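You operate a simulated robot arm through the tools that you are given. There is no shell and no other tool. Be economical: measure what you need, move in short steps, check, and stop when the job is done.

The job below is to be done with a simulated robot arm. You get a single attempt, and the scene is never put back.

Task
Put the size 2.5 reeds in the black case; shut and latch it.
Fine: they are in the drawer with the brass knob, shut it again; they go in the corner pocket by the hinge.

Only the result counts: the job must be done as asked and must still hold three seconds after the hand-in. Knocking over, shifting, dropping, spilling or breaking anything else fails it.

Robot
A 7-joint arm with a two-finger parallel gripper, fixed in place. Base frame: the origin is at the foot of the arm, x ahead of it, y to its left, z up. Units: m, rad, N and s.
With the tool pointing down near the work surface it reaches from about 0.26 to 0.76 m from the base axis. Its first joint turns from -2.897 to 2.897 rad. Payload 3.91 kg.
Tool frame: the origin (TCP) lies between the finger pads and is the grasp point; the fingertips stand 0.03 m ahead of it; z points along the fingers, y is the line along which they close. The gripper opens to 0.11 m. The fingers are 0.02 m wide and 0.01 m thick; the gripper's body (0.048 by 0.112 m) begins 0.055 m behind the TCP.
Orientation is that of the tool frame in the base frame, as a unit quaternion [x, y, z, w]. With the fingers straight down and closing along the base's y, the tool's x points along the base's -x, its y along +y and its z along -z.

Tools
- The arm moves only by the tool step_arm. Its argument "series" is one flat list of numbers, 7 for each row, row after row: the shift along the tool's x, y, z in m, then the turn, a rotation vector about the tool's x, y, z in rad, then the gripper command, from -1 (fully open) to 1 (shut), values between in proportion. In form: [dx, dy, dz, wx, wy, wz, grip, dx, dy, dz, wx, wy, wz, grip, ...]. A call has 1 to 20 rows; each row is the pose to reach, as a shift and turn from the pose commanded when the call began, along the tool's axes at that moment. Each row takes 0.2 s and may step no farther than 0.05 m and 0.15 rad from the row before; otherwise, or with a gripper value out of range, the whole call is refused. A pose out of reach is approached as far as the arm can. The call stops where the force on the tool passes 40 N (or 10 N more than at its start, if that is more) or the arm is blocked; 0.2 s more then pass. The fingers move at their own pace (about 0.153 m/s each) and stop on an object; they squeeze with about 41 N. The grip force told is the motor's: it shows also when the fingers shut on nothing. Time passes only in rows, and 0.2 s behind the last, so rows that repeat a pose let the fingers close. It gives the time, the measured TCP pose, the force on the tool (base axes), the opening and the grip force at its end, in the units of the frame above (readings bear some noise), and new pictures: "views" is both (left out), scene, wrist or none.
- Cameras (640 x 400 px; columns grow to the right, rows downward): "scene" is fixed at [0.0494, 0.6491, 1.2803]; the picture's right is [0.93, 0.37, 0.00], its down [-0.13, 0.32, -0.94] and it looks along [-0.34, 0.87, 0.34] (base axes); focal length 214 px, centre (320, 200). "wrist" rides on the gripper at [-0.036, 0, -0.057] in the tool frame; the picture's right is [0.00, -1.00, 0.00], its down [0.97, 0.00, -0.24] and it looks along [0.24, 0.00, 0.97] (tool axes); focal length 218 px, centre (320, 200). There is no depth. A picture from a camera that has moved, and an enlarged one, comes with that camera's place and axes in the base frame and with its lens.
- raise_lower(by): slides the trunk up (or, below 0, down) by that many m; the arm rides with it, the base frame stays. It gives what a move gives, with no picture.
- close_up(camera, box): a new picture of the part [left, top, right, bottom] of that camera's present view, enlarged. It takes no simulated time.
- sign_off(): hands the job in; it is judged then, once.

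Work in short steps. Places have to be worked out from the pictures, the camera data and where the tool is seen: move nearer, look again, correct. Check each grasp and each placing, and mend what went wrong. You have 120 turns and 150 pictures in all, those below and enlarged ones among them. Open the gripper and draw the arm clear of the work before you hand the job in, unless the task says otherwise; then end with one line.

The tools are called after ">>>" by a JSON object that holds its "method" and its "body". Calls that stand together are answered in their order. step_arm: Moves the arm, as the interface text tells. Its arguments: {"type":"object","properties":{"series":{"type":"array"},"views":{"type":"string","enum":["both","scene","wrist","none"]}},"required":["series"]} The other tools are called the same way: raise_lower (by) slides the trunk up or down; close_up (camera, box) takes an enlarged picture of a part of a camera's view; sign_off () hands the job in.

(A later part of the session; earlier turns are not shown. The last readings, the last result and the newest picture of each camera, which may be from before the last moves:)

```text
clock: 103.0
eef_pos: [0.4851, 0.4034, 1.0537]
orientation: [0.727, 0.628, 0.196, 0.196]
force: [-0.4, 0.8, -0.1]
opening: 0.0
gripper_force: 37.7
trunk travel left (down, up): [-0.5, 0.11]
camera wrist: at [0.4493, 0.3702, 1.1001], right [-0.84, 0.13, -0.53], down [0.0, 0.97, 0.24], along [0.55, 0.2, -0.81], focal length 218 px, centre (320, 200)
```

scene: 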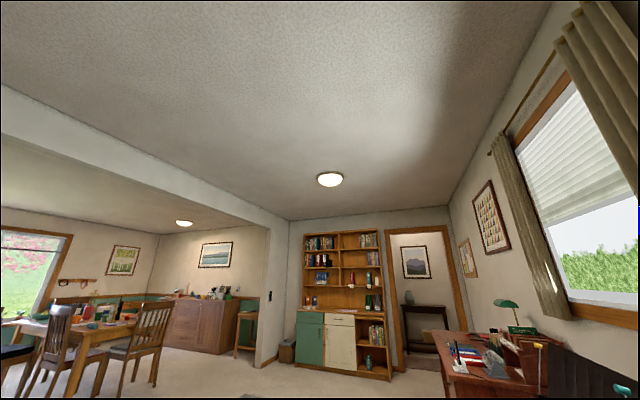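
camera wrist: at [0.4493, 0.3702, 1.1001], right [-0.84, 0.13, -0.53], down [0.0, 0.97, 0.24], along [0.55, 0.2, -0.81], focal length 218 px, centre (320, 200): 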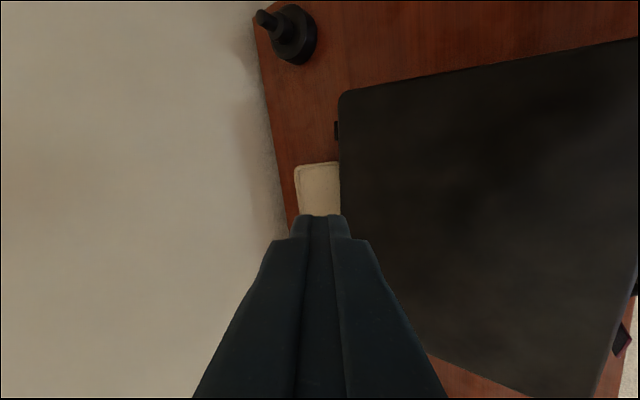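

The lid has fallen shut. I pull up and back to look.

>>> {"method": "step_arm", "body": {"series": [0, -0.02, -0.03, 0.1, 0, 0, 1, 0, -0.05, -0.06, 0.2, 0, 0, 1, 0, -0.08, -0.09, 0.3, 0, 0, 1, 0, -0.11, -0.1, 0.38, 0, 0, 1, 0, -0.11, -0.1, 0.38, 0, 0, 1], "views": "wrist"}}

>>> {"method": "close_up", "body": {"camera": "wrist", "box": [160, 60, 480, 260]}}

```text
clock: 104.2
eef_pos: [0.3402, 0.4212, 1.0797]
orientation: [0.751, 0.654, 0.073, 0.054]
force: [0.1, -0.4, 0.4]
opening: 0.0002
gripper_force: 37.9
trunk travel left (down, up): [-0.5, 0.11]
camera wrist: at [0.3247, 0.3839, 1.1344], right [-0.97, 0.14, -0.18], down [0.09, 0.96, 0.27], along [0.21, 0.25, -0.95], focal length 218 px, centre (320, 200)
```

wrist: 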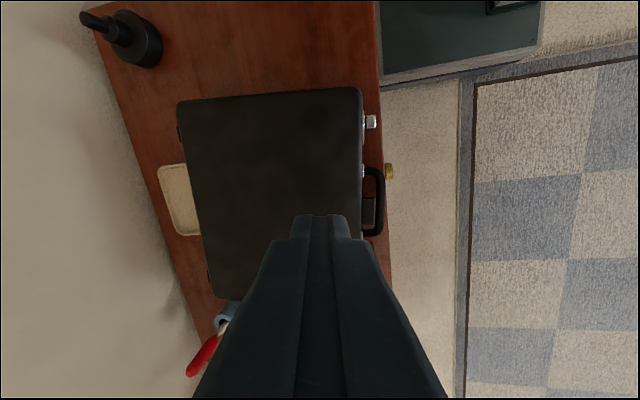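

```text
2.00 times, centred on (320, 160) of wrist
camera zoom: at [0.3247, 0.3839, 1.1344], right [-0.97, 0.14, -0.18], down [0.09, 0.96, 0.27], along [0.21, 0.25, -0.95], focal length 436 px, centre (320, 280)
```

zoom: 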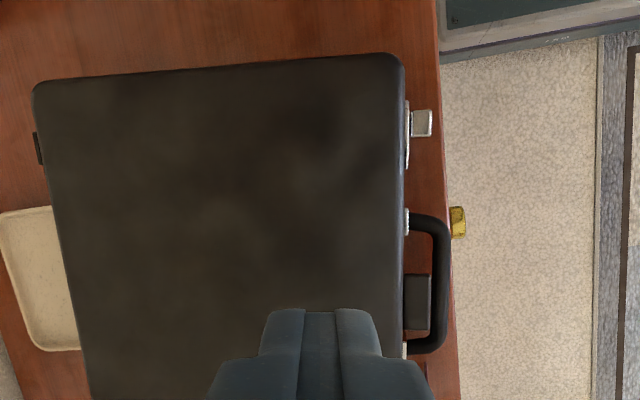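

Lid is closed. Now retreat to the front and turn the tool to view the latches.

>>> {"method": "step_arm", "body": {"series": [0, -0.04, 0, 0.09, 0, 0, 1, 0, -0.08, 0, 0.17, 0, 0, 1, 0, -0.12, 0, 0.17, 0, 0, 1, 0, -0.16, 0, 0.17, 0, 0, 1, 0, -0.2, 0, 0.17, 0, 0, 1, 0, -0.2, 0, 0.17, 0, 0, 1], "views": "none"}}

>>> {"method": "step_arm", "body": {"series": [0, 0, 0, 0, 0, -0.14, 1, 0, 0, 0, 0, 0, -0.28, 1, 0, 0, 0, 0, 0, -0.42, 1, 0, 0, 0, 0, 0, -0.56, 1, 0, 0, 0, 0, 0, -0.7, 1, 0, 0, 0, 0, 0, -0.84, 1, 0, 0, 0, 0, 0, -0.98, 1, 0, 0, 0, 0, 0, -1.12, 1, 0, 0, 0, 0, 0, -1.26, 1, 0, 0, 0, 0, 0, -1.4, 1, 0, 0, 0, 0, 0, -1.54, 1, 0, 0, 0, 0, 0, -1.68, 1], "views": "none"}}

>>> {"method": "step_arm", "body": {"series": [0, 0, 0, 0, -0.14, 0, 1, 0, 0, 0, 0, -0.28, 0, 1, 0, 0, 0, 0, -0.42, 0, 1, 0, 0, 0, 0, -0.56, 0, 1, 0, 0, 0, 0, -0.7, 0, 1, 0, 0, 0, 0, -0.84, 0, 1], "views": "wrist"}}

```text
clock: 105.6
eef_pos: [0.1465, 0.4487, 1.0442]
orientation: [0.753, 0.658, 0.018, -0.01]
force: [0.5, -0.2, -0.2]
opening: 0.0
gripper_force: 37.3
trunk travel left (down, up): [-0.5, 0.11]
```

```text
clock: 108.2
eef_pos: [0.1448, 0.4494, 1.0431]
orientation: [0.012, 1.0, 0.02, 0.007]
force: [0.4, -0.3, -0.1]
opening: 0.0
gripper_force: 37.6
trunk travel left (down, up): [-0.5, 0.11]
```

```text
clock: 109.6
eef_pos: [0.145, 0.449, 1.0461]
orientation: [0.02, 0.91, 0.013, 0.414]
force: [0.7, 0.4, -0.2]
opening: 0.0
gripper_force: 37.8
trunk travel left (down, up): [-0.5, 0.11]
camera wrist: at [0.1251, 0.4476, 1.1089], right [-0.02, -1.0, -0.04], down [-0.82, 0.04, -0.58], along [0.58, 0.02, -0.82], focal length 218 px, centre (320, 200)
```

wrist: 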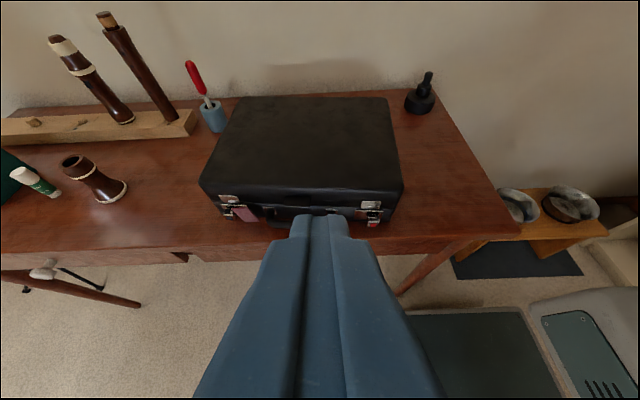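

Everything else stands undisturbed. Zoom on the latches.

>>> {"method": "close_up", "body": {"camera": "wrist", "box": [195, 170, 295, 250]}}

>>> {"method": "close_up", "body": {"camera": "wrist", "box": [330, 170, 430, 250]}}

```text
5.00 times, centred on (245, 210) of wrist
camera zoom: at [0.1251, 0.4476, 1.1089], right [-0.02, -1.0, -0.04], down [-0.82, 0.04, -0.58], along [0.58, 0.02, -0.82], focal length 1091 px, centre (695, 150)
```

zoom: 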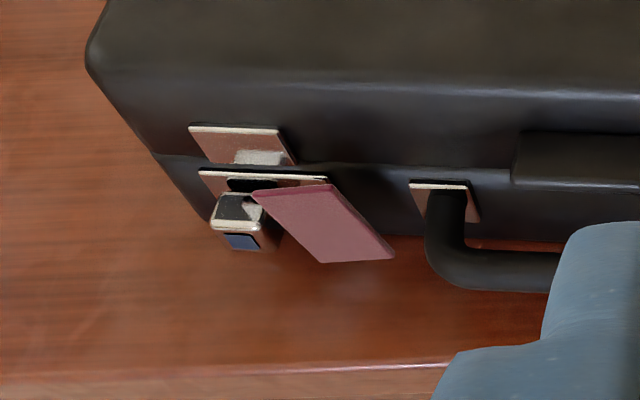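

```text
5.00 times, centred on (380, 210) of wrist
camera zoom: at [0.1251, 0.4476, 1.1089], right [-0.02, -1.0, -0.04], down [-0.82, 0.04, -0.58], along [0.58, 0.02, -0.82], focal length 1091 px, centre (20, 150)
```

zoom: 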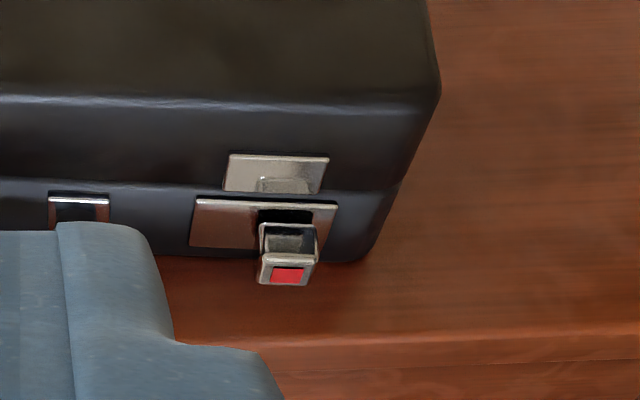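

Hasps are open, hinged on the base; each must swing up onto the lid's catch. I'll pinch the right hasp from its sides (fingers close along y, the hinge axis) and lift it. First lower the trunk and level the tool in front.

>>> {"method": "raise_lower", "body": {"by": -0.25}}

>>> {"method": "step_arm", "body": {"series": [0, -0.02, 0, 0, -0.12, 0, -0.4, 0, -0.04, 0, 0, -0.24, 0, -0.4, 0, -0.06, 0, 0, -0.36, 0, -0.4, 0, -0.08, 0, 0, -0.48, 0, -0.4, 0, -0.085, 0, 0, -0.6, 0, -0.4, 0, -0.085, 0, 0, -0.71, 0, -0.4], "views": "wrist"}}

```text
clock: 112.2
eef_pos: [0.1446, 0.45, 0.7954]
orientation: [0.019, 0.91, 0.013, 0.414]
force: [0.2, 0.4, -0.5]
opening: 0.0001
gripper_force: 37.3
trunk travel left (down, up): [-0.25, 0.36]
```

```text
clock: 113.6
eef_pos: [0.142, 0.3647, 0.7925]
orientation: [0.021, 0.709, 0.005, 0.705]
force: [0.5, 0.2, 0.1]
opening: 0.0766
gripper_force: 0.1
trunk travel left (down, up): [-0.25, 0.36]
camera wrist: at [0.0854, 0.3644, 0.8279], right [-0.02, -1.0, -0.04], down [-0.24, 0.04, -0.97], along [0.97, -0.01, -0.25], focal length 218 px, centre (320, 200)
```

wrist: 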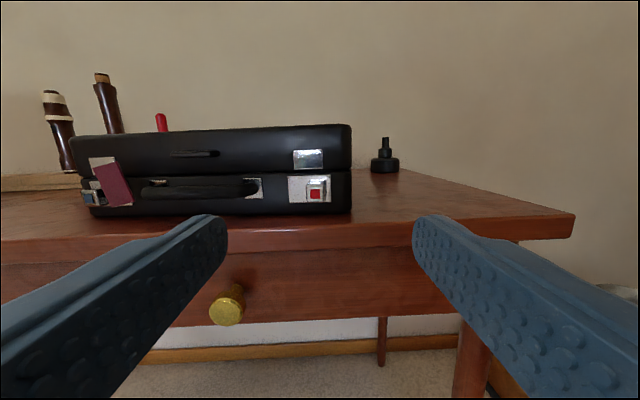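

>>> {"method": "close_up", "body": {"camera": "wrist", "box": [260, 130, 360, 220]}}

>>> {"method": "close_up", "body": {"camera": "wrist", "box": [60, 130, 160, 220]}}

```text
4.44 times, centred on (310, 175) of wrist
camera zoom: at [0.0854, 0.3644, 0.8279], right [-0.02, -1.0, -0.04], down [-0.24, 0.04, -0.97], along [0.97, -0.01, -0.25], focal length 970 px, centre (364, 311)
```

zoom: 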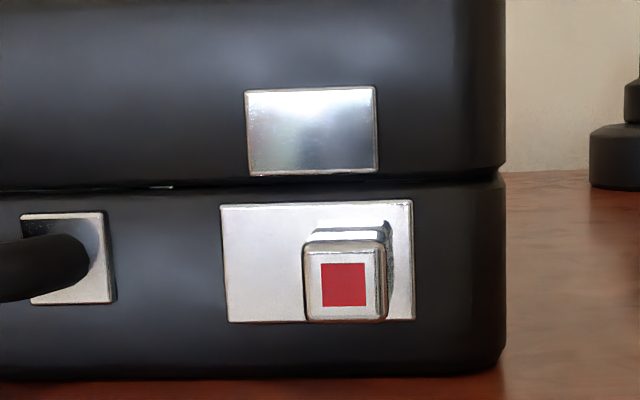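

```text
4.44 times, centred on (110, 175) of wrist
camera zoom: at [0.0854, 0.3644, 0.8279], right [-0.02, -1.0, -0.04], down [-0.24, 0.04, -0.97], along [0.97, -0.01, -0.25], focal length 970 px, centre (1253, 311)
```

zoom: 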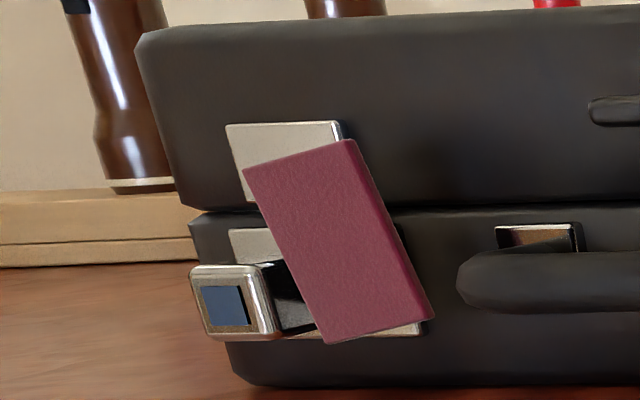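

The latch blocks sit on wide plates; I need a nearer look at how they are built. Move closer and above the right one.

>>> {"method": "step_arm", "body": {"series": [-0.03, 0, 0.03, 0.02, 0, 0, -0.4, -0.05, 0, 0.06, 0.04, 0.1, 0, -0.4, -0.05, 0, 0.08, 0.04, 0.2, 0, -0.4, -0.05, 0, 0.08, 0.04, 0.2, 0, -0.4], "views": "wrist"}}

>>> {"method": "close_up", "body": {"camera": "wrist", "box": [260, 160, 380, 260]}}

```text
clock: 114.6
eef_pos: [0.2235, 0.361, 0.8405]
orientation: [0.035, 0.777, -0.006, 0.629]
force: [0.0, -0.1, -0.9]
opening: 0.077
gripper_force: 0.0
trunk travel left (down, up): [-0.25, 0.36]
camera wrist: at [0.1741, 0.3618, 0.8876], right [-0.06, -1.0, -0.03], down [-0.43, 0.06, -0.9], along [0.9, -0.04, -0.44], focal length 218 px, centre (320, 200)
```

wrist: 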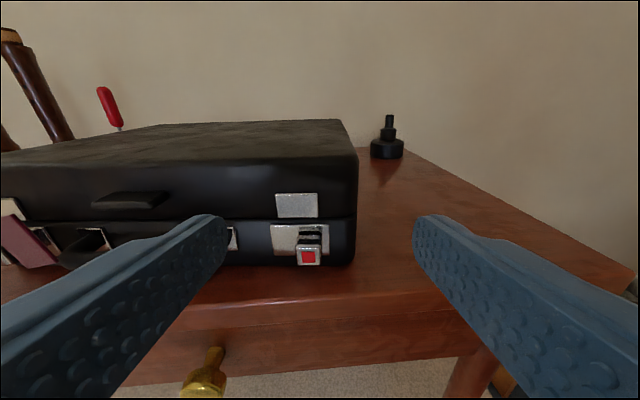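

```text
4.00 times, centred on (320, 210) of wrist
camera zoom: at [0.1741, 0.3618, 0.8876], right [-0.06, -1.0, -0.03], down [-0.43, 0.06, -0.9], along [0.9, -0.04, -0.44], focal length 873 px, centre (320, 160)
```

zoom: 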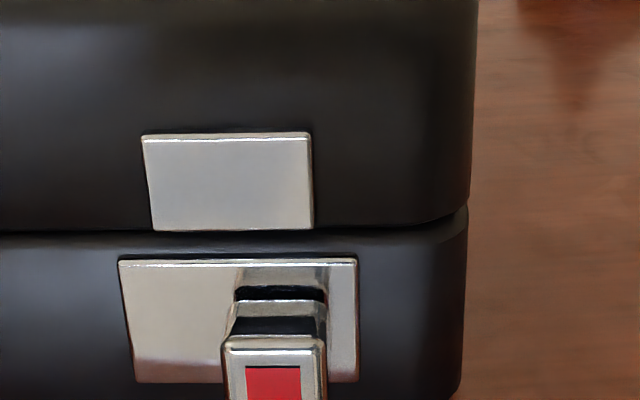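

It looks like a block with a coloured face standing out from a wide plate: probably a slider that moves inward along its plate. I level the tool at block height to pinch it and feel which way it moves.

>>> {"method": "step_arm", "body": {"series": [0.03, 0.002, 0, 0, -0.1, -0.015, 0.1, 0.06, 0.003, 0.009, 0, -0.21, -0.03, 0.1, 0.06, 0.003, 0.009, 0, -0.21, -0.03, 0.1], "views": "wrist"}}

```text
clock: 115.4
eef_pos: [0.2195, 0.3657, 0.7815]
orientation: [0.022, 0.706, -0.02, 0.707]
force: [0.3, -0.6, -0.1]
opening: 0.0494
gripper_force: 0.1
trunk travel left (down, up): [-0.25, 0.36]
camera wrist: at [0.1619, 0.3687, 0.8159], right [-0.06, -1.0, 0.0], down [-0.24, 0.02, -0.97], along [0.97, -0.06, -0.24], focal length 218 px, centre (320, 200)
```

wrist: 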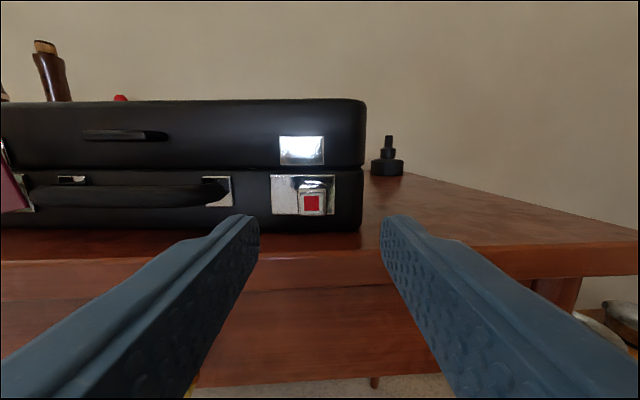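

Block at (0.298, 0.366, 0.780), well aligned. Advance 5.5 cm and pinch it.

>>> {"method": "step_arm", "body": {"series": [0, 0.001, 0.02, 0, 0, 0, 0.1, 0.001, 0.003, 0.04, 0, 0, 0, 0.1, 0.001, 0.003, 0.055, 0, 0, 0, 0.1, 0.001, 0.003, 0.055, 0, 0, 0, 1, 0.001, 0.003, 0.055, 0, 0, 0, 1], "views": "wrist"}}

```text
clock: 116.6
eef_pos: [0.2761, 0.3665, 0.7789]
orientation: [0.023, 0.706, -0.021, 0.707]
force: [5.1, 5.4, 1.9]
opening: 0.0187
gripper_force: 40.5
trunk travel left (down, up): [-0.25, 0.36]
camera wrist: at [0.218, 0.3691, 0.8148], right [-0.06, -1.0, 0.0], down [-0.24, 0.02, -0.97], along [0.97, -0.06, -0.24], focal length 218 px, centre (320, 200)
```

wrist: 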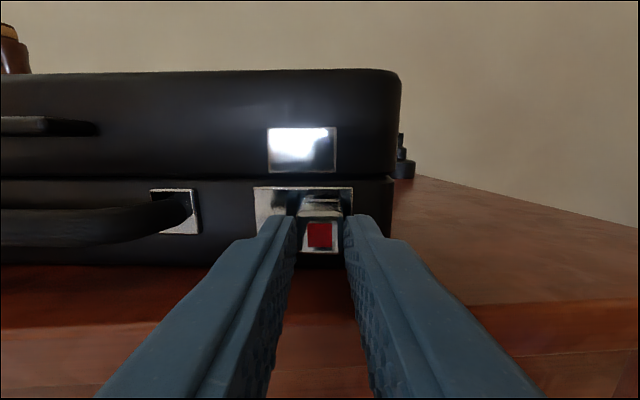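

Pinched (18.7 mm). Try sliding it inward (+y) gently.

>>> {"method": "step_arm", "body": {"series": [0, 0.004, 0, 0, 0, 0, 1, 0, 0.008, 0, 0, 0, 0, 1, 0, 0.012, 0, 0, 0, 0, 1], "views": "wrist"}}

>>> {"method": "close_up", "body": {"camera": "wrist", "box": [230, 100, 430, 270]}}

```text
clock: 117.4
eef_pos: [0.2776, 0.3779, 0.7802]
orientation: [0.023, 0.707, -0.02, 0.707]
force: [7.8, -0.3, 0.6]
opening: 0.0189
gripper_force: 40.9
trunk travel left (down, up): [-0.25, 0.36]
camera wrist: at [0.2192, 0.3808, 0.8149], right [-0.06, -1.0, 0.0], down [-0.24, 0.02, -0.97], along [0.97, -0.06, -0.24], focal length 218 px, centre (320, 200)
```

wrist: 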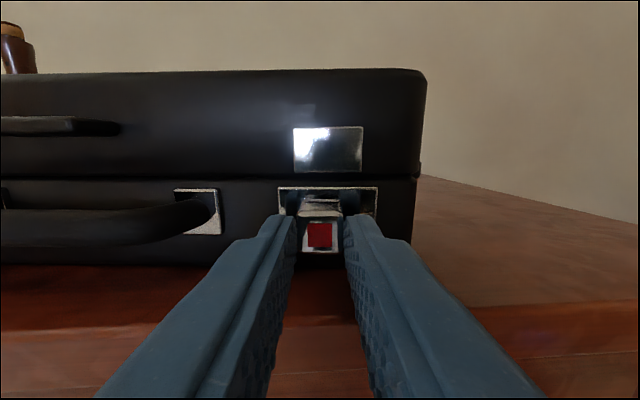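

```text
2.35 times, centred on (330, 185) of wrist
camera zoom: at [0.2192, 0.3808, 0.8149], right [-0.06, -1.0, 0.0], down [-0.24, 0.02, -0.97], along [0.97, -0.06, -0.24], focal length 514 px, centre (296, 235)
```

zoom: 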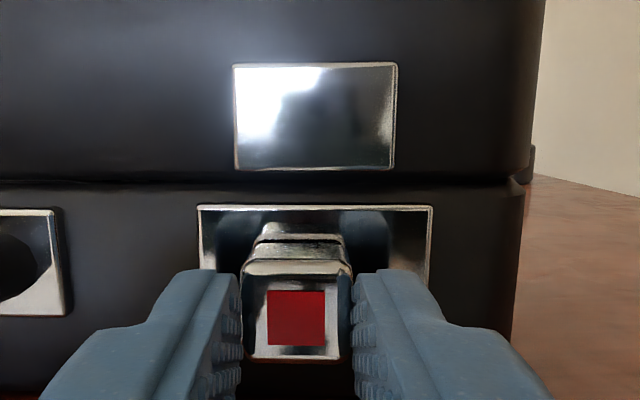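

The slider moves along its plate. Continue to its inner stop.

>>> {"method": "step_arm", "body": {"series": [0, 0.002, 0, 0, 0, 0, 1, 0, 0.004, 0, 0, 0, 0, 1, 0, 0.006, 0, 0, 0, 0, 1, 0, 0.008, 0, 0, 0, 0, 1, 0, 0.01, 0, 0, 0, 0, 1], "views": "wrist"}}

```text
clock: 118.6
eef_pos: [0.2753, 0.3873, 0.7794]
orientation: [0.023, 0.707, -0.021, 0.707]
force: [-3.4, -6.4, 0.5]
opening: 0.0186
gripper_force: 40.9
trunk travel left (down, up): [-0.25, 0.36]
camera wrist: at [0.218, 0.3903, 0.8149], right [-0.06, -1.0, 0.0], down [-0.24, 0.02, -0.97], along [0.97, -0.06, -0.24], focal length 218 px, centre (320, 200)
```

wrist: 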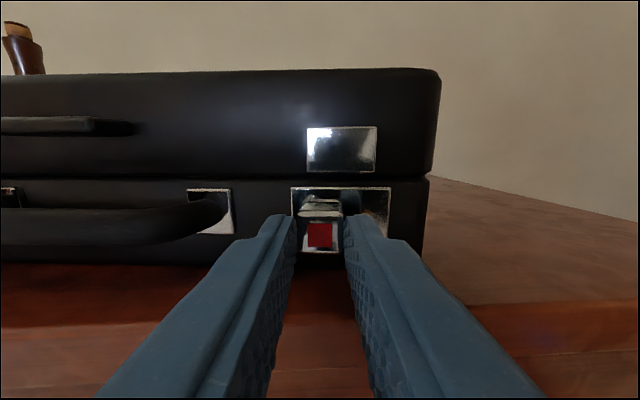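

Offset from plate centre has reversed symmetrically; force rising. Push slightly more to confirm the stop.

>>> {"method": "step_arm", "body": {"series": [0, 0.002, 0, 0, 0, 0, 1, 0, 0.004, 0, 0, 0, 0, 1], "views": "wrist"}}

```text
clock: 119.2
eef_pos: [0.2761, 0.3909, 0.7791]
orientation: [0.023, 0.707, -0.021, 0.707]
force: [-2.4, -4.3, 0.6]
opening: 0.0187
gripper_force: 41.2
trunk travel left (down, up): [-0.25, 0.36]
camera wrist: at [0.2191, 0.3944, 0.815], right [-0.06, -1.0, 0.0], down [-0.24, 0.02, -0.97], along [0.97, -0.06, -0.24], focal length 218 px, centre (320, 200)
```

wrist: 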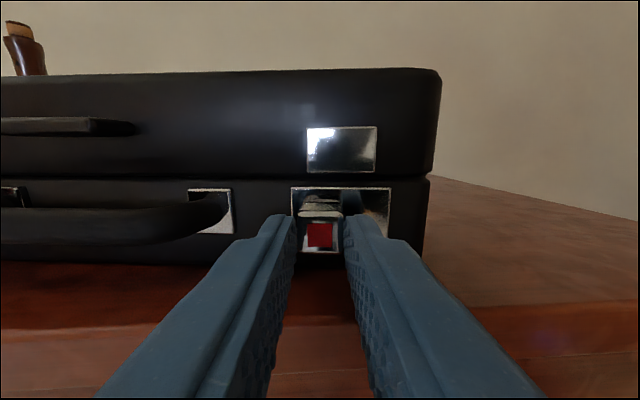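

At its stop (the plate no longer shifts relative to the block). Release, back off, and check both latches.

>>> {"method": "step_arm", "body": {"series": [0, 0, 0, 0, 0, 0, 0.3, 0, 0, 0, 0, 0, 0, 0.3, 0, 0, -0.03, 0, 0, 0, 0.3, 0, 0, -0.07, 0, 0, 0, 0.3, 0, 0, -0.1, 0, 0, 0, 0.1], "views": "wrist"}}

>>> {"method": "close_up", "body": {"camera": "wrist", "box": [260, 130, 400, 230]}}

```text
clock: 120.4
eef_pos: [0.1762, 0.3975, 0.7797]
orientation: [0.024, 0.706, -0.021, 0.707]
force: [0.7, -0.2, 0.7]
opening: 0.0495
gripper_force: 0.0
trunk travel left (down, up): [-0.25, 0.36]
camera wrist: at [0.119, 0.4005, 0.8154], right [-0.06, -1.0, 0.0], down [-0.24, 0.02, -0.97], along [0.97, -0.06, -0.24], focal length 218 px, centre (320, 200)
```

wrist: 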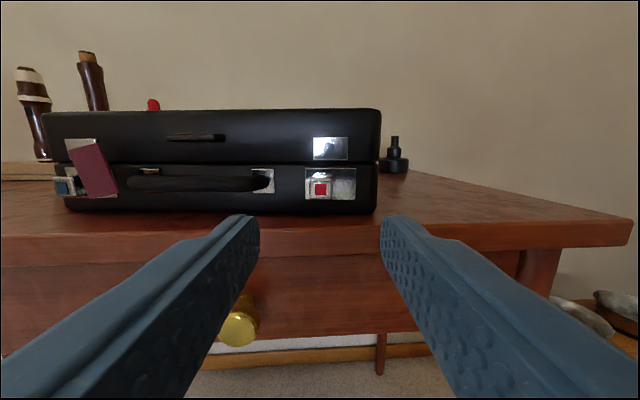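

```text
4.00 times, centred on (330, 180) of wrist
camera zoom: at [0.119, 0.4005, 0.8154], right [-0.06, -1.0, 0.0], down [-0.24, 0.02, -0.97], along [0.97, -0.06, -0.24], focal length 873 px, centre (280, 280)
```

zoom: 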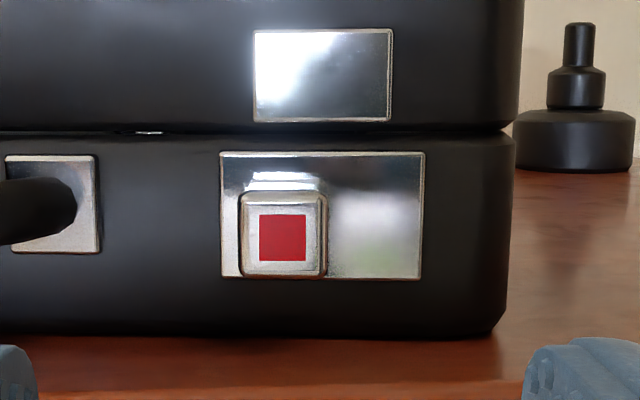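

The right latch holds at its inner end. Now move across to the left latch for a close look at the tag.

>>> {"method": "step_arm", "body": {"series": [0, 0.04, 0, 0, 0, 0, 0.1, 0, 0.08, 0, 0, 0, 0, 0.1, 0, 0.12, 0, 0, 0, 0, 0.1, 0, 0.16, 0, 0, 0, 0, 0.1, 0, 0.2, 0, 0, 0, 0, 0.1, -0.02, 0.22, 0, 0, 0, 0, 0.1], "views": "wrist"}}

>>> {"method": "close_up", "body": {"camera": "wrist", "box": [240, 130, 400, 240]}}

```text
clock: 121.8
eef_pos: [0.1905, 0.6181, 0.7997]
orientation: [0.022, 0.707, -0.022, 0.707]
force: [-0.4, 0.7, 0.0]
opening: 0.0494
gripper_force: 0.1
trunk travel left (down, up): [-0.25, 0.36]
camera wrist: at [0.1322, 0.6211, 0.8357], right [-0.06, -1.0, 0.0], down [-0.24, 0.02, -0.97], along [0.97, -0.06, -0.24], focal length 218 px, centre (320, 200)
```

wrist: 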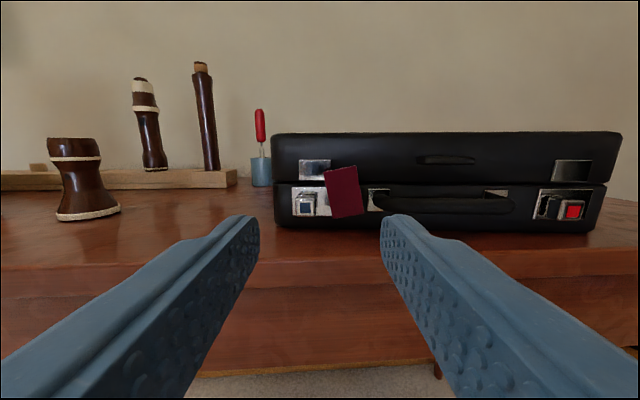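

```text
3.64 times, centred on (320, 185) of wrist
camera zoom: at [0.1322, 0.6211, 0.8357], right [-0.06, -1.0, 0.0], down [-0.24, 0.02, -0.97], along [0.97, -0.06, -0.24], focal length 794 px, centre (320, 254)
```

zoom: 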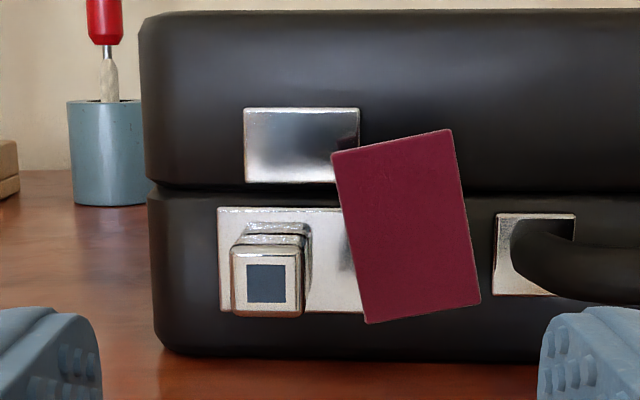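

The tag hangs just inboard of the left slider. I'll push the slider's outer side with closed fingertips, toward −y: first line up left of it.

>>> {"method": "step_arm", "body": {"series": [0.01, 0.017, 0.02, 0, 0, 0, 1, 0.0185, 0.0335, 0.04, 0, 0, 0, 1, 0.0185, 0.035, 0.07, 0, 0, 0, 1, 0.0185, 0.036, 0.09, 0, 0, 0, 1], "views": "wrist"}}

```text
clock: 122.8
eef_pos: [0.2821, 0.6469, 0.7814]
orientation: [0.023, 0.707, -0.021, 0.707]
force: [0.5, 0.3, 0.4]
opening: 0.0001
gripper_force: 37.6
trunk travel left (down, up): [-0.25, 0.36]
camera wrist: at [0.2253, 0.6506, 0.8173], right [-0.06, -1.0, 0.0], down [-0.24, 0.02, -0.97], along [0.97, -0.06, -0.24], focal length 218 px, centre (320, 200)
```

wrist: 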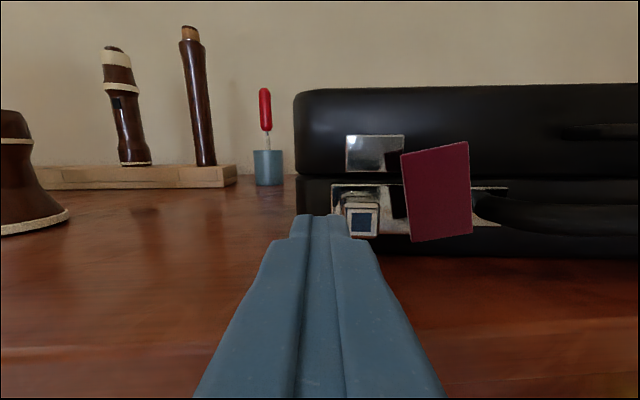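

Fingertip is just short of the slider and barely overlapping its edge. Shift 4 mm left, go in 16 mm, then push inward slowly.

>>> {"method": "step_arm", "body": {"series": [0, 0.005, 0, 0, 0, 0, 1, 0, 0.005, 0.008, 0, 0, 0, 1, 0, 0.005, 0.014, 0, 0, 0, 1], "views": "wrist"}}

>>> {"method": "close_up", "body": {"camera": "wrist", "box": [270, 110, 490, 260]}}

```text
clock: 123.6
eef_pos: [0.2966, 0.651, 0.7807]
orientation: [0.023, 0.707, -0.02, 0.707]
force: [0.5, 0.5, 0.4]
opening: 0.0003
gripper_force: 37.8
trunk travel left (down, up): [-0.25, 0.36]
camera wrist: at [0.2395, 0.6549, 0.8173], right [-0.06, -1.0, 0.0], down [-0.24, 0.02, -0.97], along [0.97, -0.06, -0.24], focal length 218 px, centre (320, 200)
```

wrist: 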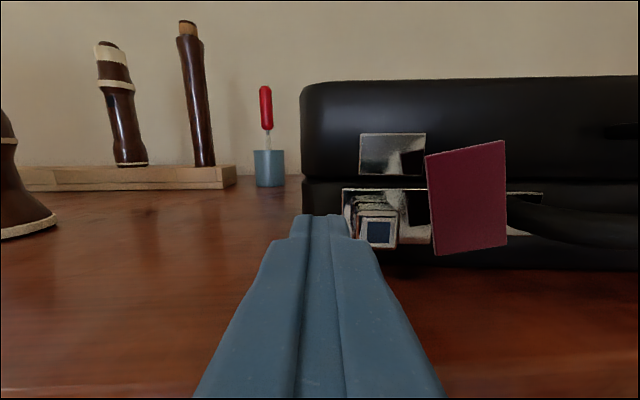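

```text
2.67 times, centred on (380, 185) of wrist
camera zoom: at [0.2395, 0.6549, 0.8173], right [-0.06, -1.0, 0.0], down [-0.24, 0.02, -0.97], along [0.97, -0.06, -0.24], focal length 582 px, centre (160, 240)
```

zoom: 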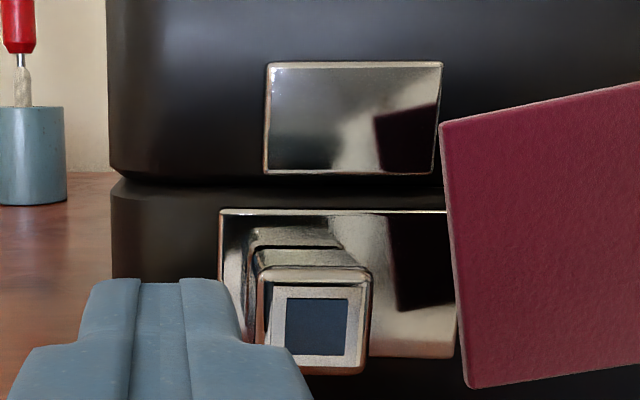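

Finger is beside the slider. Push inward slowly.

>>> {"method": "step_arm", "body": {"series": [0, -0.004, 0, 0, 0, 0, 1, 0, -0.008, 0, 0, 0, 0, 1, 0, -0.012, 0, 0, 0, 0, 1, 0, -0.015, 0, 0, 0, 0, 1, 0, -0.018, 0, 0, 0, 0, 1, 0, -0.021, 0, 0, 0, 0, 1], "views": "wrist"}}

```text
clock: 125.0
eef_pos: [0.2956, 0.6318, 0.7808]
orientation: [0.024, 0.706, -0.022, 0.707]
force: [0.0, 0.6, -0.2]
opening: 0.0001
gripper_force: 37.8
trunk travel left (down, up): [-0.25, 0.36]
camera wrist: at [0.2379, 0.634, 0.8172], right [-0.06, -1.0, 0.0], down [-0.24, 0.02, -0.97], along [0.97, -0.06, -0.24], focal length 218 px, centre (320, 200)
```

wrist: 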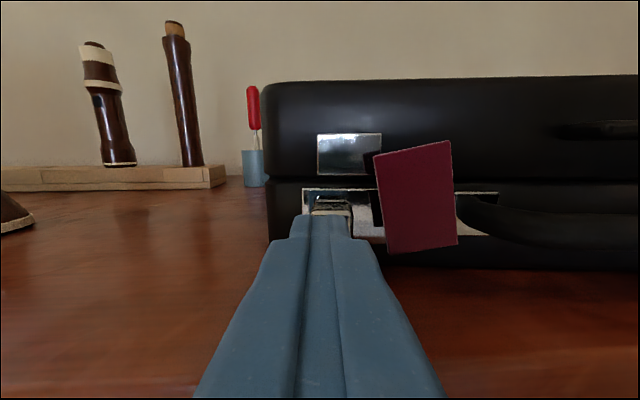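

The fingertip passed in front of the slider, so it stands farther back. Return left, go 13 mm deeper, and push again.

>>> {"method": "step_arm", "body": {"series": [0, 0.01, 0, 0, 0, 0, 1, 0, 0.0195, 0, 0, 0, 0, 1, 0, 0.0195, 0.007, 0, 0, 0, 1, 0, 0.0195, 0.013, 0, 0, 0, 1, 0, 0.0195, 0.013, 0, 0, 0, 1], "views": "wrist"}}

>>> {"method": "close_up", "body": {"camera": "wrist", "box": [270, 110, 490, 260]}}

```text
clock: 126.2
eef_pos: [0.3099, 0.649, 0.7822]
orientation: [0.024, 0.706, -0.02, 0.707]
force: [-1.3, -0.1, 0.8]
opening: 0.0
gripper_force: 37.3
trunk travel left (down, up): [-0.25, 0.36]
camera wrist: at [0.2521, 0.6528, 0.8173], right [-0.06, -1.0, 0.0], down [-0.24, 0.02, -0.97], along [0.97, -0.06, -0.24], focal length 218 px, centre (320, 200)
```

wrist: 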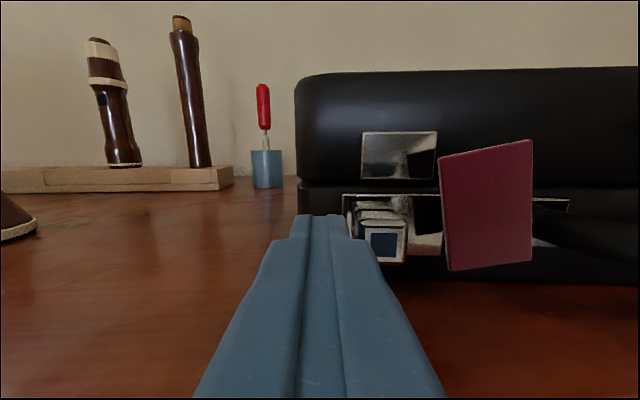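

```text
2.67 times, centred on (380, 185) of wrist
camera zoom: at [0.2521, 0.6528, 0.8173], right [-0.06, -1.0, 0.0], down [-0.24, 0.02, -0.97], along [0.97, -0.06, -0.24], focal length 582 px, centre (160, 240)
```

zoom: 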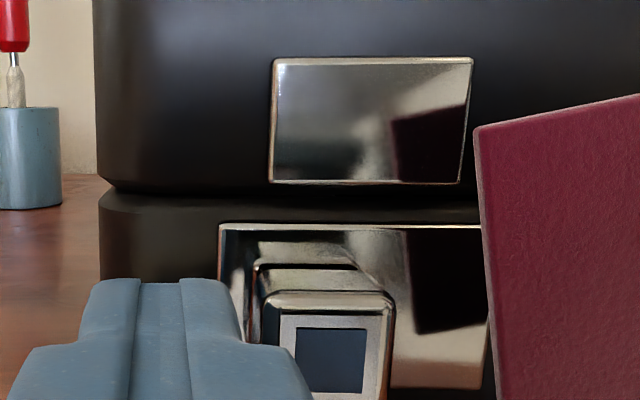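

Slider front is at x≈0.33; the tip is now ~1 cm past it. Push inward.

>>> {"method": "step_arm", "body": {"series": [0, -0.004, 0, 0, 0, 0, 1, 0, -0.007, 0, 0, 0, 0, 1, 0, -0.01, 0, 0, 0, 0, 1, 0, -0.013, 0, 0, 0, 0, 1, 0, -0.016, 0, 0, 0, 0, 1], "views": "wrist"}}

```text
clock: 127.4
eef_pos: [0.3085, 0.6338, 0.7818]
orientation: [0.023, 0.706, -0.02, 0.707]
force: [-0.2, 0.7, 0.8]
opening: 0.0
gripper_force: 37.4
trunk travel left (down, up): [-0.25, 0.36]
camera wrist: at [0.2511, 0.6367, 0.8174], right [-0.06, -1.0, 0.0], down [-0.24, 0.02, -0.97], along [0.97, -0.06, -0.24], focal length 218 px, centre (320, 200)
```

wrist: 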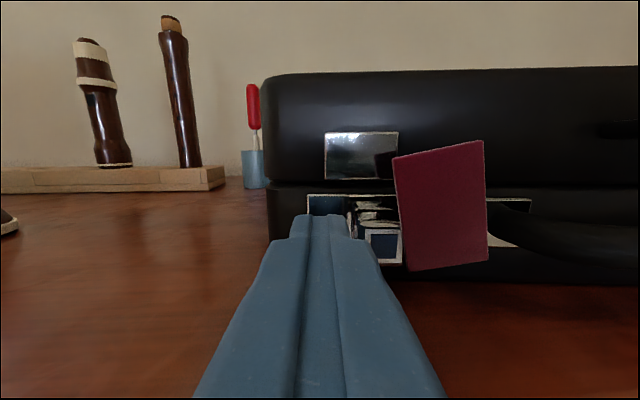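

The slider moves inward. It now reaches the tag; continue gently.

>>> {"method": "step_arm", "body": {"series": [0, -0.003, 0, 0, 0, 0, 1, 0, -0.006, 0, 0, 0, 0, 1, 0, -0.009, 0, 0, 0, 0, 1], "views": "wrist"}}

```text
clock: 128.2
eef_pos: [0.3069, 0.6257, 0.7824]
orientation: [0.022, 0.707, -0.02, 0.707]
force: [0.5, 6.2, 0.7]
opening: 0.0
gripper_force: 37.6
trunk travel left (down, up): [-0.25, 0.36]
camera wrist: at [0.2501, 0.6284, 0.8176], right [-0.06, -1.0, 0.0], down [-0.24, 0.02, -0.97], along [0.97, -0.06, -0.24], focal length 218 px, centre (320, 200)
```

wrist: 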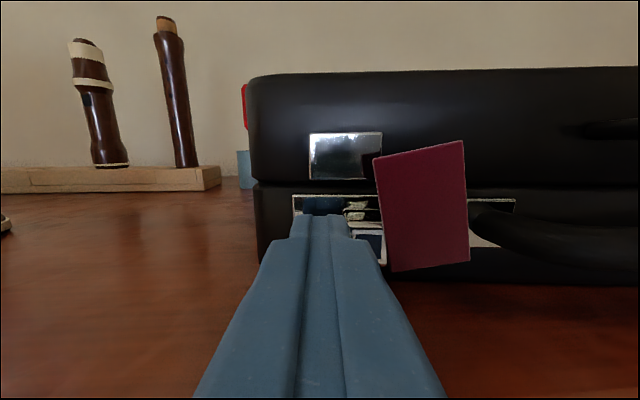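

Passing behind the tag; about 5 mm more expected. Continue.

>>> {"method": "step_arm", "body": {"series": [0, -0.002, 0, 0, 0, 0, 1, 0, -0.004, 0, 0, 0, 0, 1, 0, -0.006, 0, 0, 0, 0, 1], "views": "wrist"}}

```text
clock: 129.0
eef_pos: [0.3073, 0.6193, 0.7813]
orientation: [0.022, 0.706, -0.02, 0.707]
force: [-1.7, 7.8, 2.9]
opening: 0.0
gripper_force: 37.5
trunk travel left (down, up): [-0.25, 0.36]
camera wrist: at [0.2498, 0.6222, 0.8172], right [-0.06, -1.0, 0.0], down [-0.24, 0.02, -0.97], along [0.97, -0.06, -0.24], focal length 218 px, centre (320, 200)
```

wrist: 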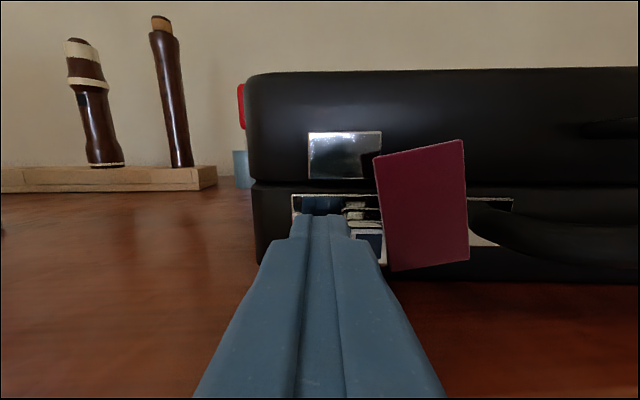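

The case began to shift instead, and the geometry (≈6 mm inner gap, 22 mm outer) matches the latched right side, so the left slider is at its stop. Back off and verify.

>>> {"method": "step_arm", "body": {"series": [0, 0.004, 0, 0, 0, 0, 1, 0, 0.012, -0.01, 0, 0, 0, 1, 0, 0.01, -0.05, 0, 0, 0, 1, 0, 0, -0.09, 0, 0, 0, 1, -0.01, -0.01, -0.12, 0, 0, 0, 1], "views": "wrist"}}

>>> {"method": "close_up", "body": {"camera": "wrist", "box": [240, 130, 400, 240]}}

```text
clock: 130.2
eef_pos: [0.1885, 0.6159, 0.7906]
orientation: [0.024, 0.706, -0.021, 0.707]
force: [-0.3, 0.7, -0.2]
opening: 0.0
gripper_force: 37.5
trunk travel left (down, up): [-0.25, 0.36]
camera wrist: at [0.1305, 0.6192, 0.8265], right [-0.06, -1.0, 0.0], down [-0.24, 0.02, -0.97], along [0.97, -0.06, -0.24], focal length 218 px, centre (320, 200)
```

wrist: 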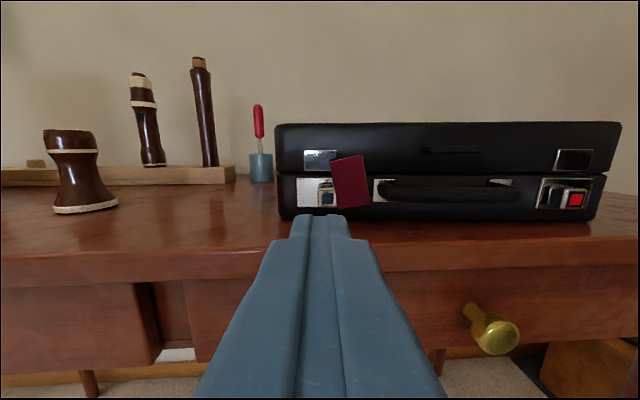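

```text
3.64 times, centred on (320, 185) of wrist
camera zoom: at [0.1305, 0.6192, 0.8265], right [-0.06, -1.0, 0.0], down [-0.24, 0.02, -0.97], along [0.97, -0.06, -0.24], focal length 794 px, centre (320, 254)
```

zoom: 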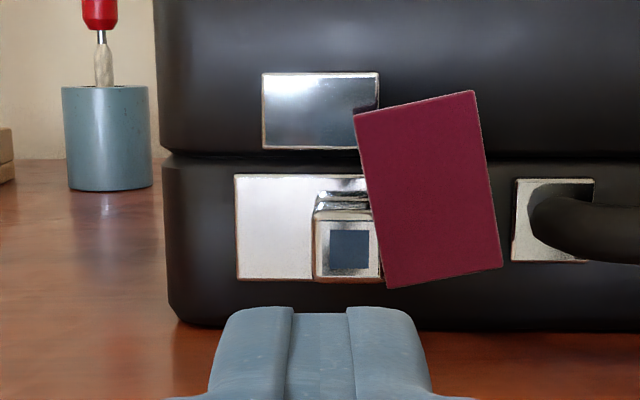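

Left slider appears ~1.5 mm short of the right one's mirrored position, perhaps measurement noise. I give it one firmer push deeper on its neck.

>>> {"method": "step_arm", "body": {"series": [0.008, 0.012, 0.04, 0, 0, 0, 1, 0.008, 0.022, 0.08, 0, 0, 0, 1, 0.008, 0.022, 0.115, 0, 0, 0, 1, 0.008, 0.022, 0.124, 0, 0, 0, 1, 0.008, 0.022, 0.124, 0, 0, 0, 1], "views": "wrist"}}

```text
clock: 131.4
eef_pos: [0.3123, 0.6301, 0.7849]
orientation: [0.023, 0.706, -0.021, 0.707]
force: [0.1, 0.5, 0.1]
opening: 0.0
gripper_force: 37.6
trunk travel left (down, up): [-0.25, 0.36]
camera wrist: at [0.2548, 0.6336, 0.8198], right [-0.06, -1.0, 0.0], down [-0.24, 0.02, -0.97], along [0.97, -0.06, -0.24], focal length 218 px, centre (320, 200)
```

wrist: 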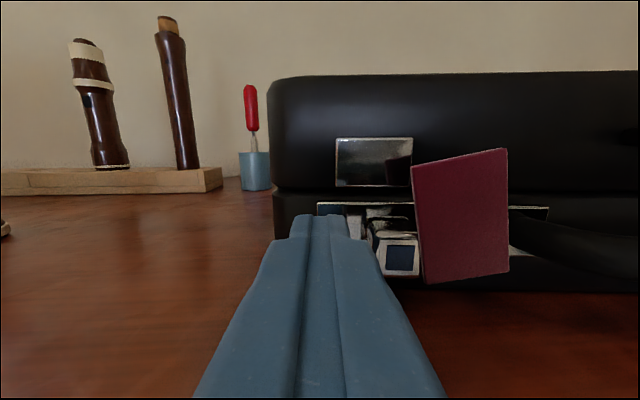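

>>> {"method": "step_arm", "body": {"series": [0, -0.006, 0, 0, 0, 0, 1, 0, -0.022, 0, 0, 0, 0, 1, 0, -0.022, 0, 0, 0, 0, 1], "views": "wrist"}}

>>> {"method": "close_up", "body": {"camera": "wrist", "box": [270, 110, 490, 280]}}

```text
clock: 132.2
eef_pos: [0.3097, 0.6088, 0.7839]
orientation: [0.023, 0.707, -0.022, 0.707]
force: [-4.2, 5.0, -0.5]
opening: 0.0
gripper_force: 38.1
trunk travel left (down, up): [-0.25, 0.36]
camera wrist: at [0.2526, 0.6119, 0.8195], right [-0.06, -1.0, 0.0], down [-0.24, 0.02, -0.97], along [0.97, -0.06, -0.24], focal length 218 px, centre (320, 200)
```

wrist: 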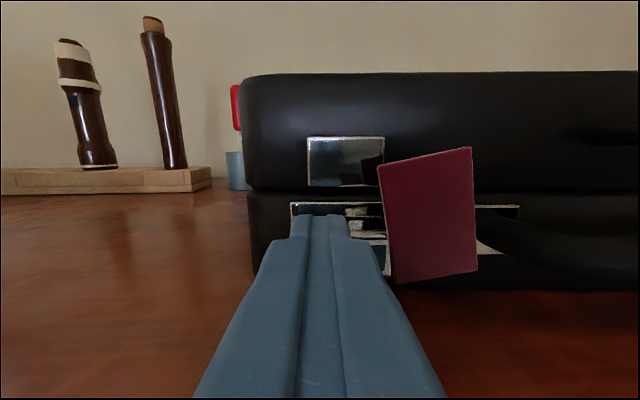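

```text
2.35 times, centred on (380, 195) of wrist
camera zoom: at [0.2526, 0.6119, 0.8195], right [-0.06, -1.0, 0.0], down [-0.24, 0.02, -0.97], along [0.97, -0.06, -0.24], focal length 514 px, centre (179, 212)
```

zoom: 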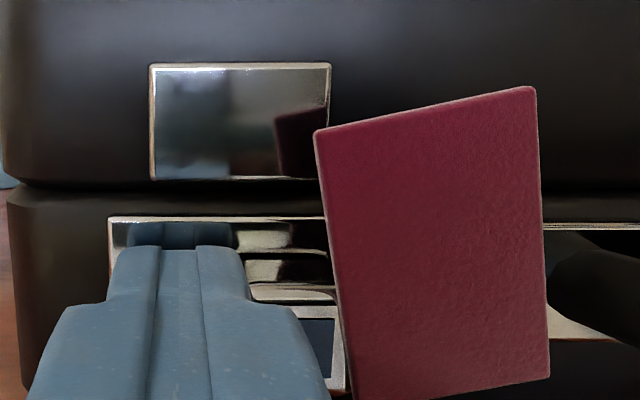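

Back off and re-measure the left slider.

>>> {"method": "step_arm", "body": {"series": [0, 0.006, 0, 0, 0, 0, 1, 0, 0.006, -0.04, 0, 0, 0, 1, 0, -0.002, -0.08, 0, 0, 0, 1, 0, -0.006, -0.124, 0, 0, 0, 1], "views": "wrist"}}

>>> {"method": "close_up", "body": {"camera": "wrist", "box": [240, 130, 400, 240]}}

```text
clock: 133.2
eef_pos: [0.1979, 0.607, 0.7839]
orientation: [0.03, 0.706, -0.027, 0.707]
force: [0.6, 0.3, 0.0]
opening: 0.0
gripper_force: 37.8
trunk travel left (down, up): [-0.25, 0.36]
camera wrist: at [0.1408, 0.6107, 0.8191], right [-0.08, -1.0, -0.01], down [-0.24, 0.02, -0.97], along [0.97, -0.08, -0.24], focal length 218 px, centre (320, 200)
```

wrist: 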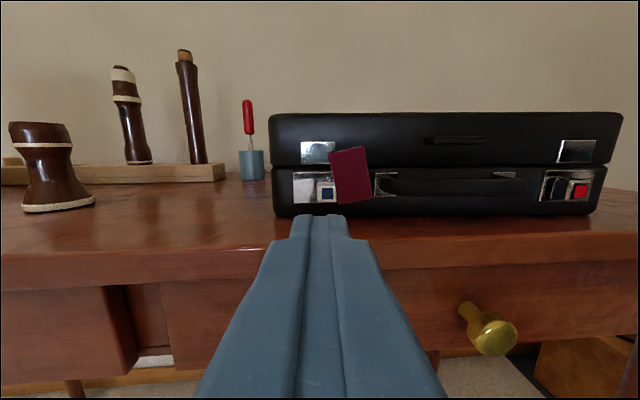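

```text
3.64 times, centred on (320, 185) of wrist
camera zoom: at [0.1408, 0.6107, 0.8191], right [-0.08, -1.0, -0.01], down [-0.24, 0.02, -0.97], along [0.97, -0.08, -0.24], focal length 794 px, centre (320, 254)
```

zoom: 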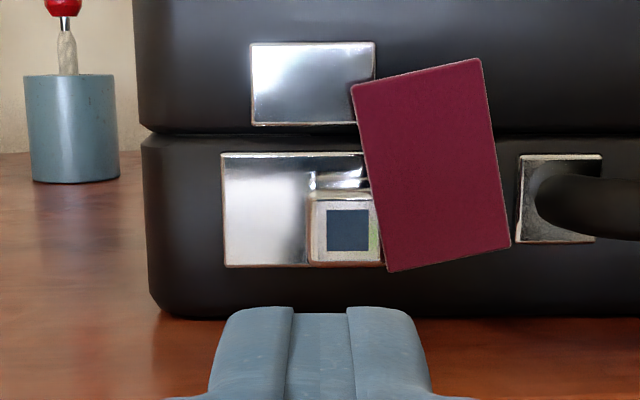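

Left slider now mirrors the right (≈8.5 mm inward). The case sits ~5 cm right of where it started, so I'll nudge it back with a centred push on its right side. First rise and turn the tool down.

>>> {"method": "step_arm", "body": {"series": [-0.04, 0, -0.02, 0, 0.05, 0, 1, -0.08, -0.02, -0.03, 0, 0.19, 0, 1, -0.12, -0.05, -0.03, 0, 0.33, 0, 1, -0.16, -0.08, -0.02, 0, 0.47, 0, 1, -0.19, -0.11, -0.01, 0, 0.61, 0, 1, -0.2, -0.14, 0, 0, 0.75, 0, 1, -0.2, -0.18, 0.01, 0, 0.89, 0, 1, -0.2, -0.22, 0.02, 0, 1.03, 0, 1, -0.2, -0.26, 0.03, 0, 1.17, 0, 1, -0.2, -0.3, 0.05, 0, 1.31, 0, 1, -0.2, -0.34, 0.07, 0, 1.45, 0, 1, -0.2, -0.375, 0.1, 0, 1.57, 0, 1, -0.2, -0.375, 0.14, 0, 1.57, 0, 1, -0.2, -0.375, 0.18, 0, 1.57, 0, 1], "views": "wrist"}}

```text
refused: row 4 steps farther than a row can; nothing moved
```

>>> {"method": "step_arm", "body": {"series": [-0.04, 0, -0.02, 0, 0.05, 0, 1, -0.08, -0.015, -0.03, 0, 0.19, 0, 1, -0.12, -0.04, -0.03, 0, 0.33, 0, 1, -0.155, -0.07, -0.02, 0, 0.47, 0, 1, -0.185, -0.1, -0.01, 0, 0.61, 0, 1, -0.2, -0.14, 0, 0, 0.75, 0, 1, -0.2, -0.18, 0.01, 0, 0.89, 0, 1, -0.2, -0.22, 0.02, 0, 1.03, 0, 1, -0.2, -0.26, 0.03, 0, 1.17, 0, 1, -0.2, -0.3, 0.05, 0, 1.31, 0, 1, -0.2, -0.34, 0.07, 0, 1.45, 0, 1, -0.2, -0.375, 0.1, 0, 1.57, 0, 1, -0.2, -0.375, 0.14, 0, 1.57, 0, 1, -0.2, -0.375, 0.18, 0, 1.57, 0, 1], "views": "wrist"}}

```text
clock: 136.2
eef_pos: [0.3428, 0.2251, 0.9832]
orientation: [0.03, 1.0, 0.003, 0.0]
force: [0.5, 0.2, -0.8]
opening: 0.0
gripper_force: 37.5
trunk travel left (down, up): [-0.25, 0.36]
camera wrist: at [0.3777, 0.2216, 1.0395], right [-0.06, -1.0, 0.0], down [-0.97, 0.06, 0.24], along [-0.24, 0.02, -0.97], focal length 218 px, centre (320, 200)
```

wrist: 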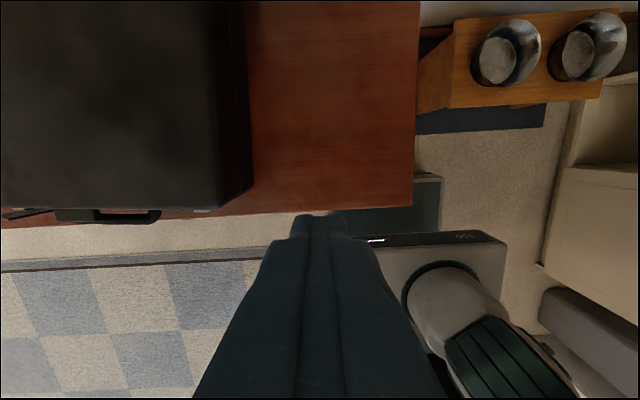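

Case's right side is near y≈0.31. I go to (0.44, 0.27) beside it and lower the closed fingers to z tip ≈0.77.

>>> {"method": "step_arm", "body": {"series": [-0.04, 0.015, 0.01, 0, 0, 0, 1, -0.08, 0.03, 0.02, 0, 0, 0, 1, -0.097, 0.045, 0.04, 0, 0, 0, 1, -0.097, 0.045, 0.08, 0, 0, 0, 1, -0.097, 0.045, 0.12, 0, 0, 0, 1, -0.097, 0.045, 0.16, 0, 0, 0, 1, -0.097, 0.045, 0.183, 0, 0, 0, 1], "views": "wrist"}}

```text
clock: 137.8
eef_pos: [0.4425, 0.2628, 0.7982]
orientation: [0.029, 1.0, 0.001, 0.001]
force: [0.3, -0.4, -0.1]
opening: 0.0
gripper_force: 37.7
trunk travel left (down, up): [-0.25, 0.36]
camera wrist: at [0.4784, 0.2608, 0.8557], right [-0.06, -1.0, 0.0], down [-0.97, 0.06, 0.24], along [-0.24, 0.02, -0.97], focal length 218 px, centre (320, 200)
```

wrist: 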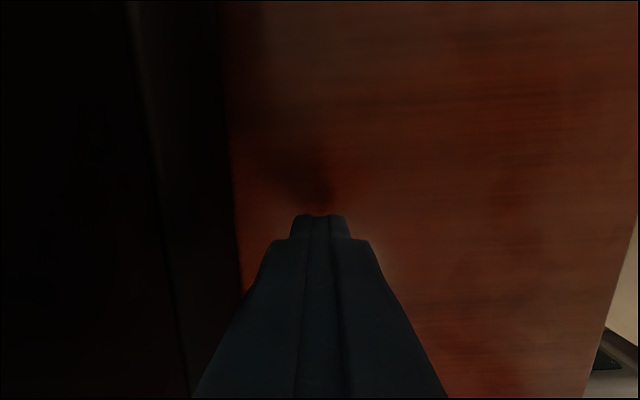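

Clear. I raise 12 mm so the hand body clears the lid top, then push slowly in +y by ~5 cm.

>>> {"method": "step_arm", "body": {"series": [0, 0, -0.013, 0, 0, 0, 1, 0.001, 0.015, -0.013, 0, 0, 0, 1, 0.002, 0.029, -0.013, 0, 0, 0, 1, 0.002, 0.034, -0.013, 0, 0, 0, 1, 0.002, 0.039, -0.013, 0, 0, 0, 1, 0.003, 0.044, -0.013, 0, 0, 0, 1, 0.003, 0.049, -0.013, 0, 0, 0, 1, 0.003, 0.054, -0.013, 0, 0, 0, 1, 0.0035, 0.059, -0.013, 0, 0, 0, 1], "views": "wrist"}}

```text
clock: 139.8
eef_pos: [0.4426, 0.3225, 0.8134]
orientation: [0.031, 1.0, 0.002, 0.001]
force: [-0.2, -7.6, -0.7]
opening: 0.0
gripper_force: 37.8
trunk travel left (down, up): [-0.25, 0.36]
camera wrist: at [0.4786, 0.3191, 0.8697], right [-0.06, -1.0, 0.0], down [-0.97, 0.06, 0.24], along [-0.24, 0.02, -0.97], focal length 218 px, centre (320, 200)
```

wrist: 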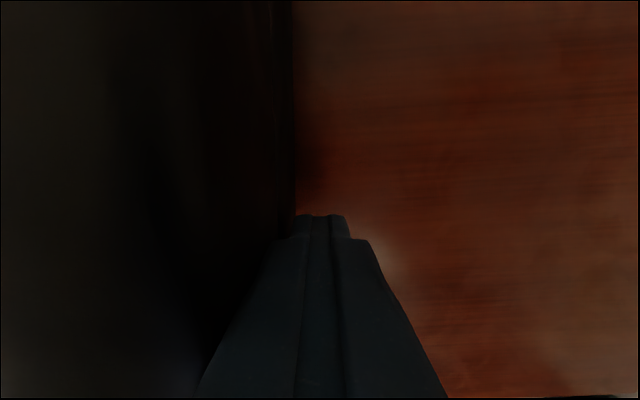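

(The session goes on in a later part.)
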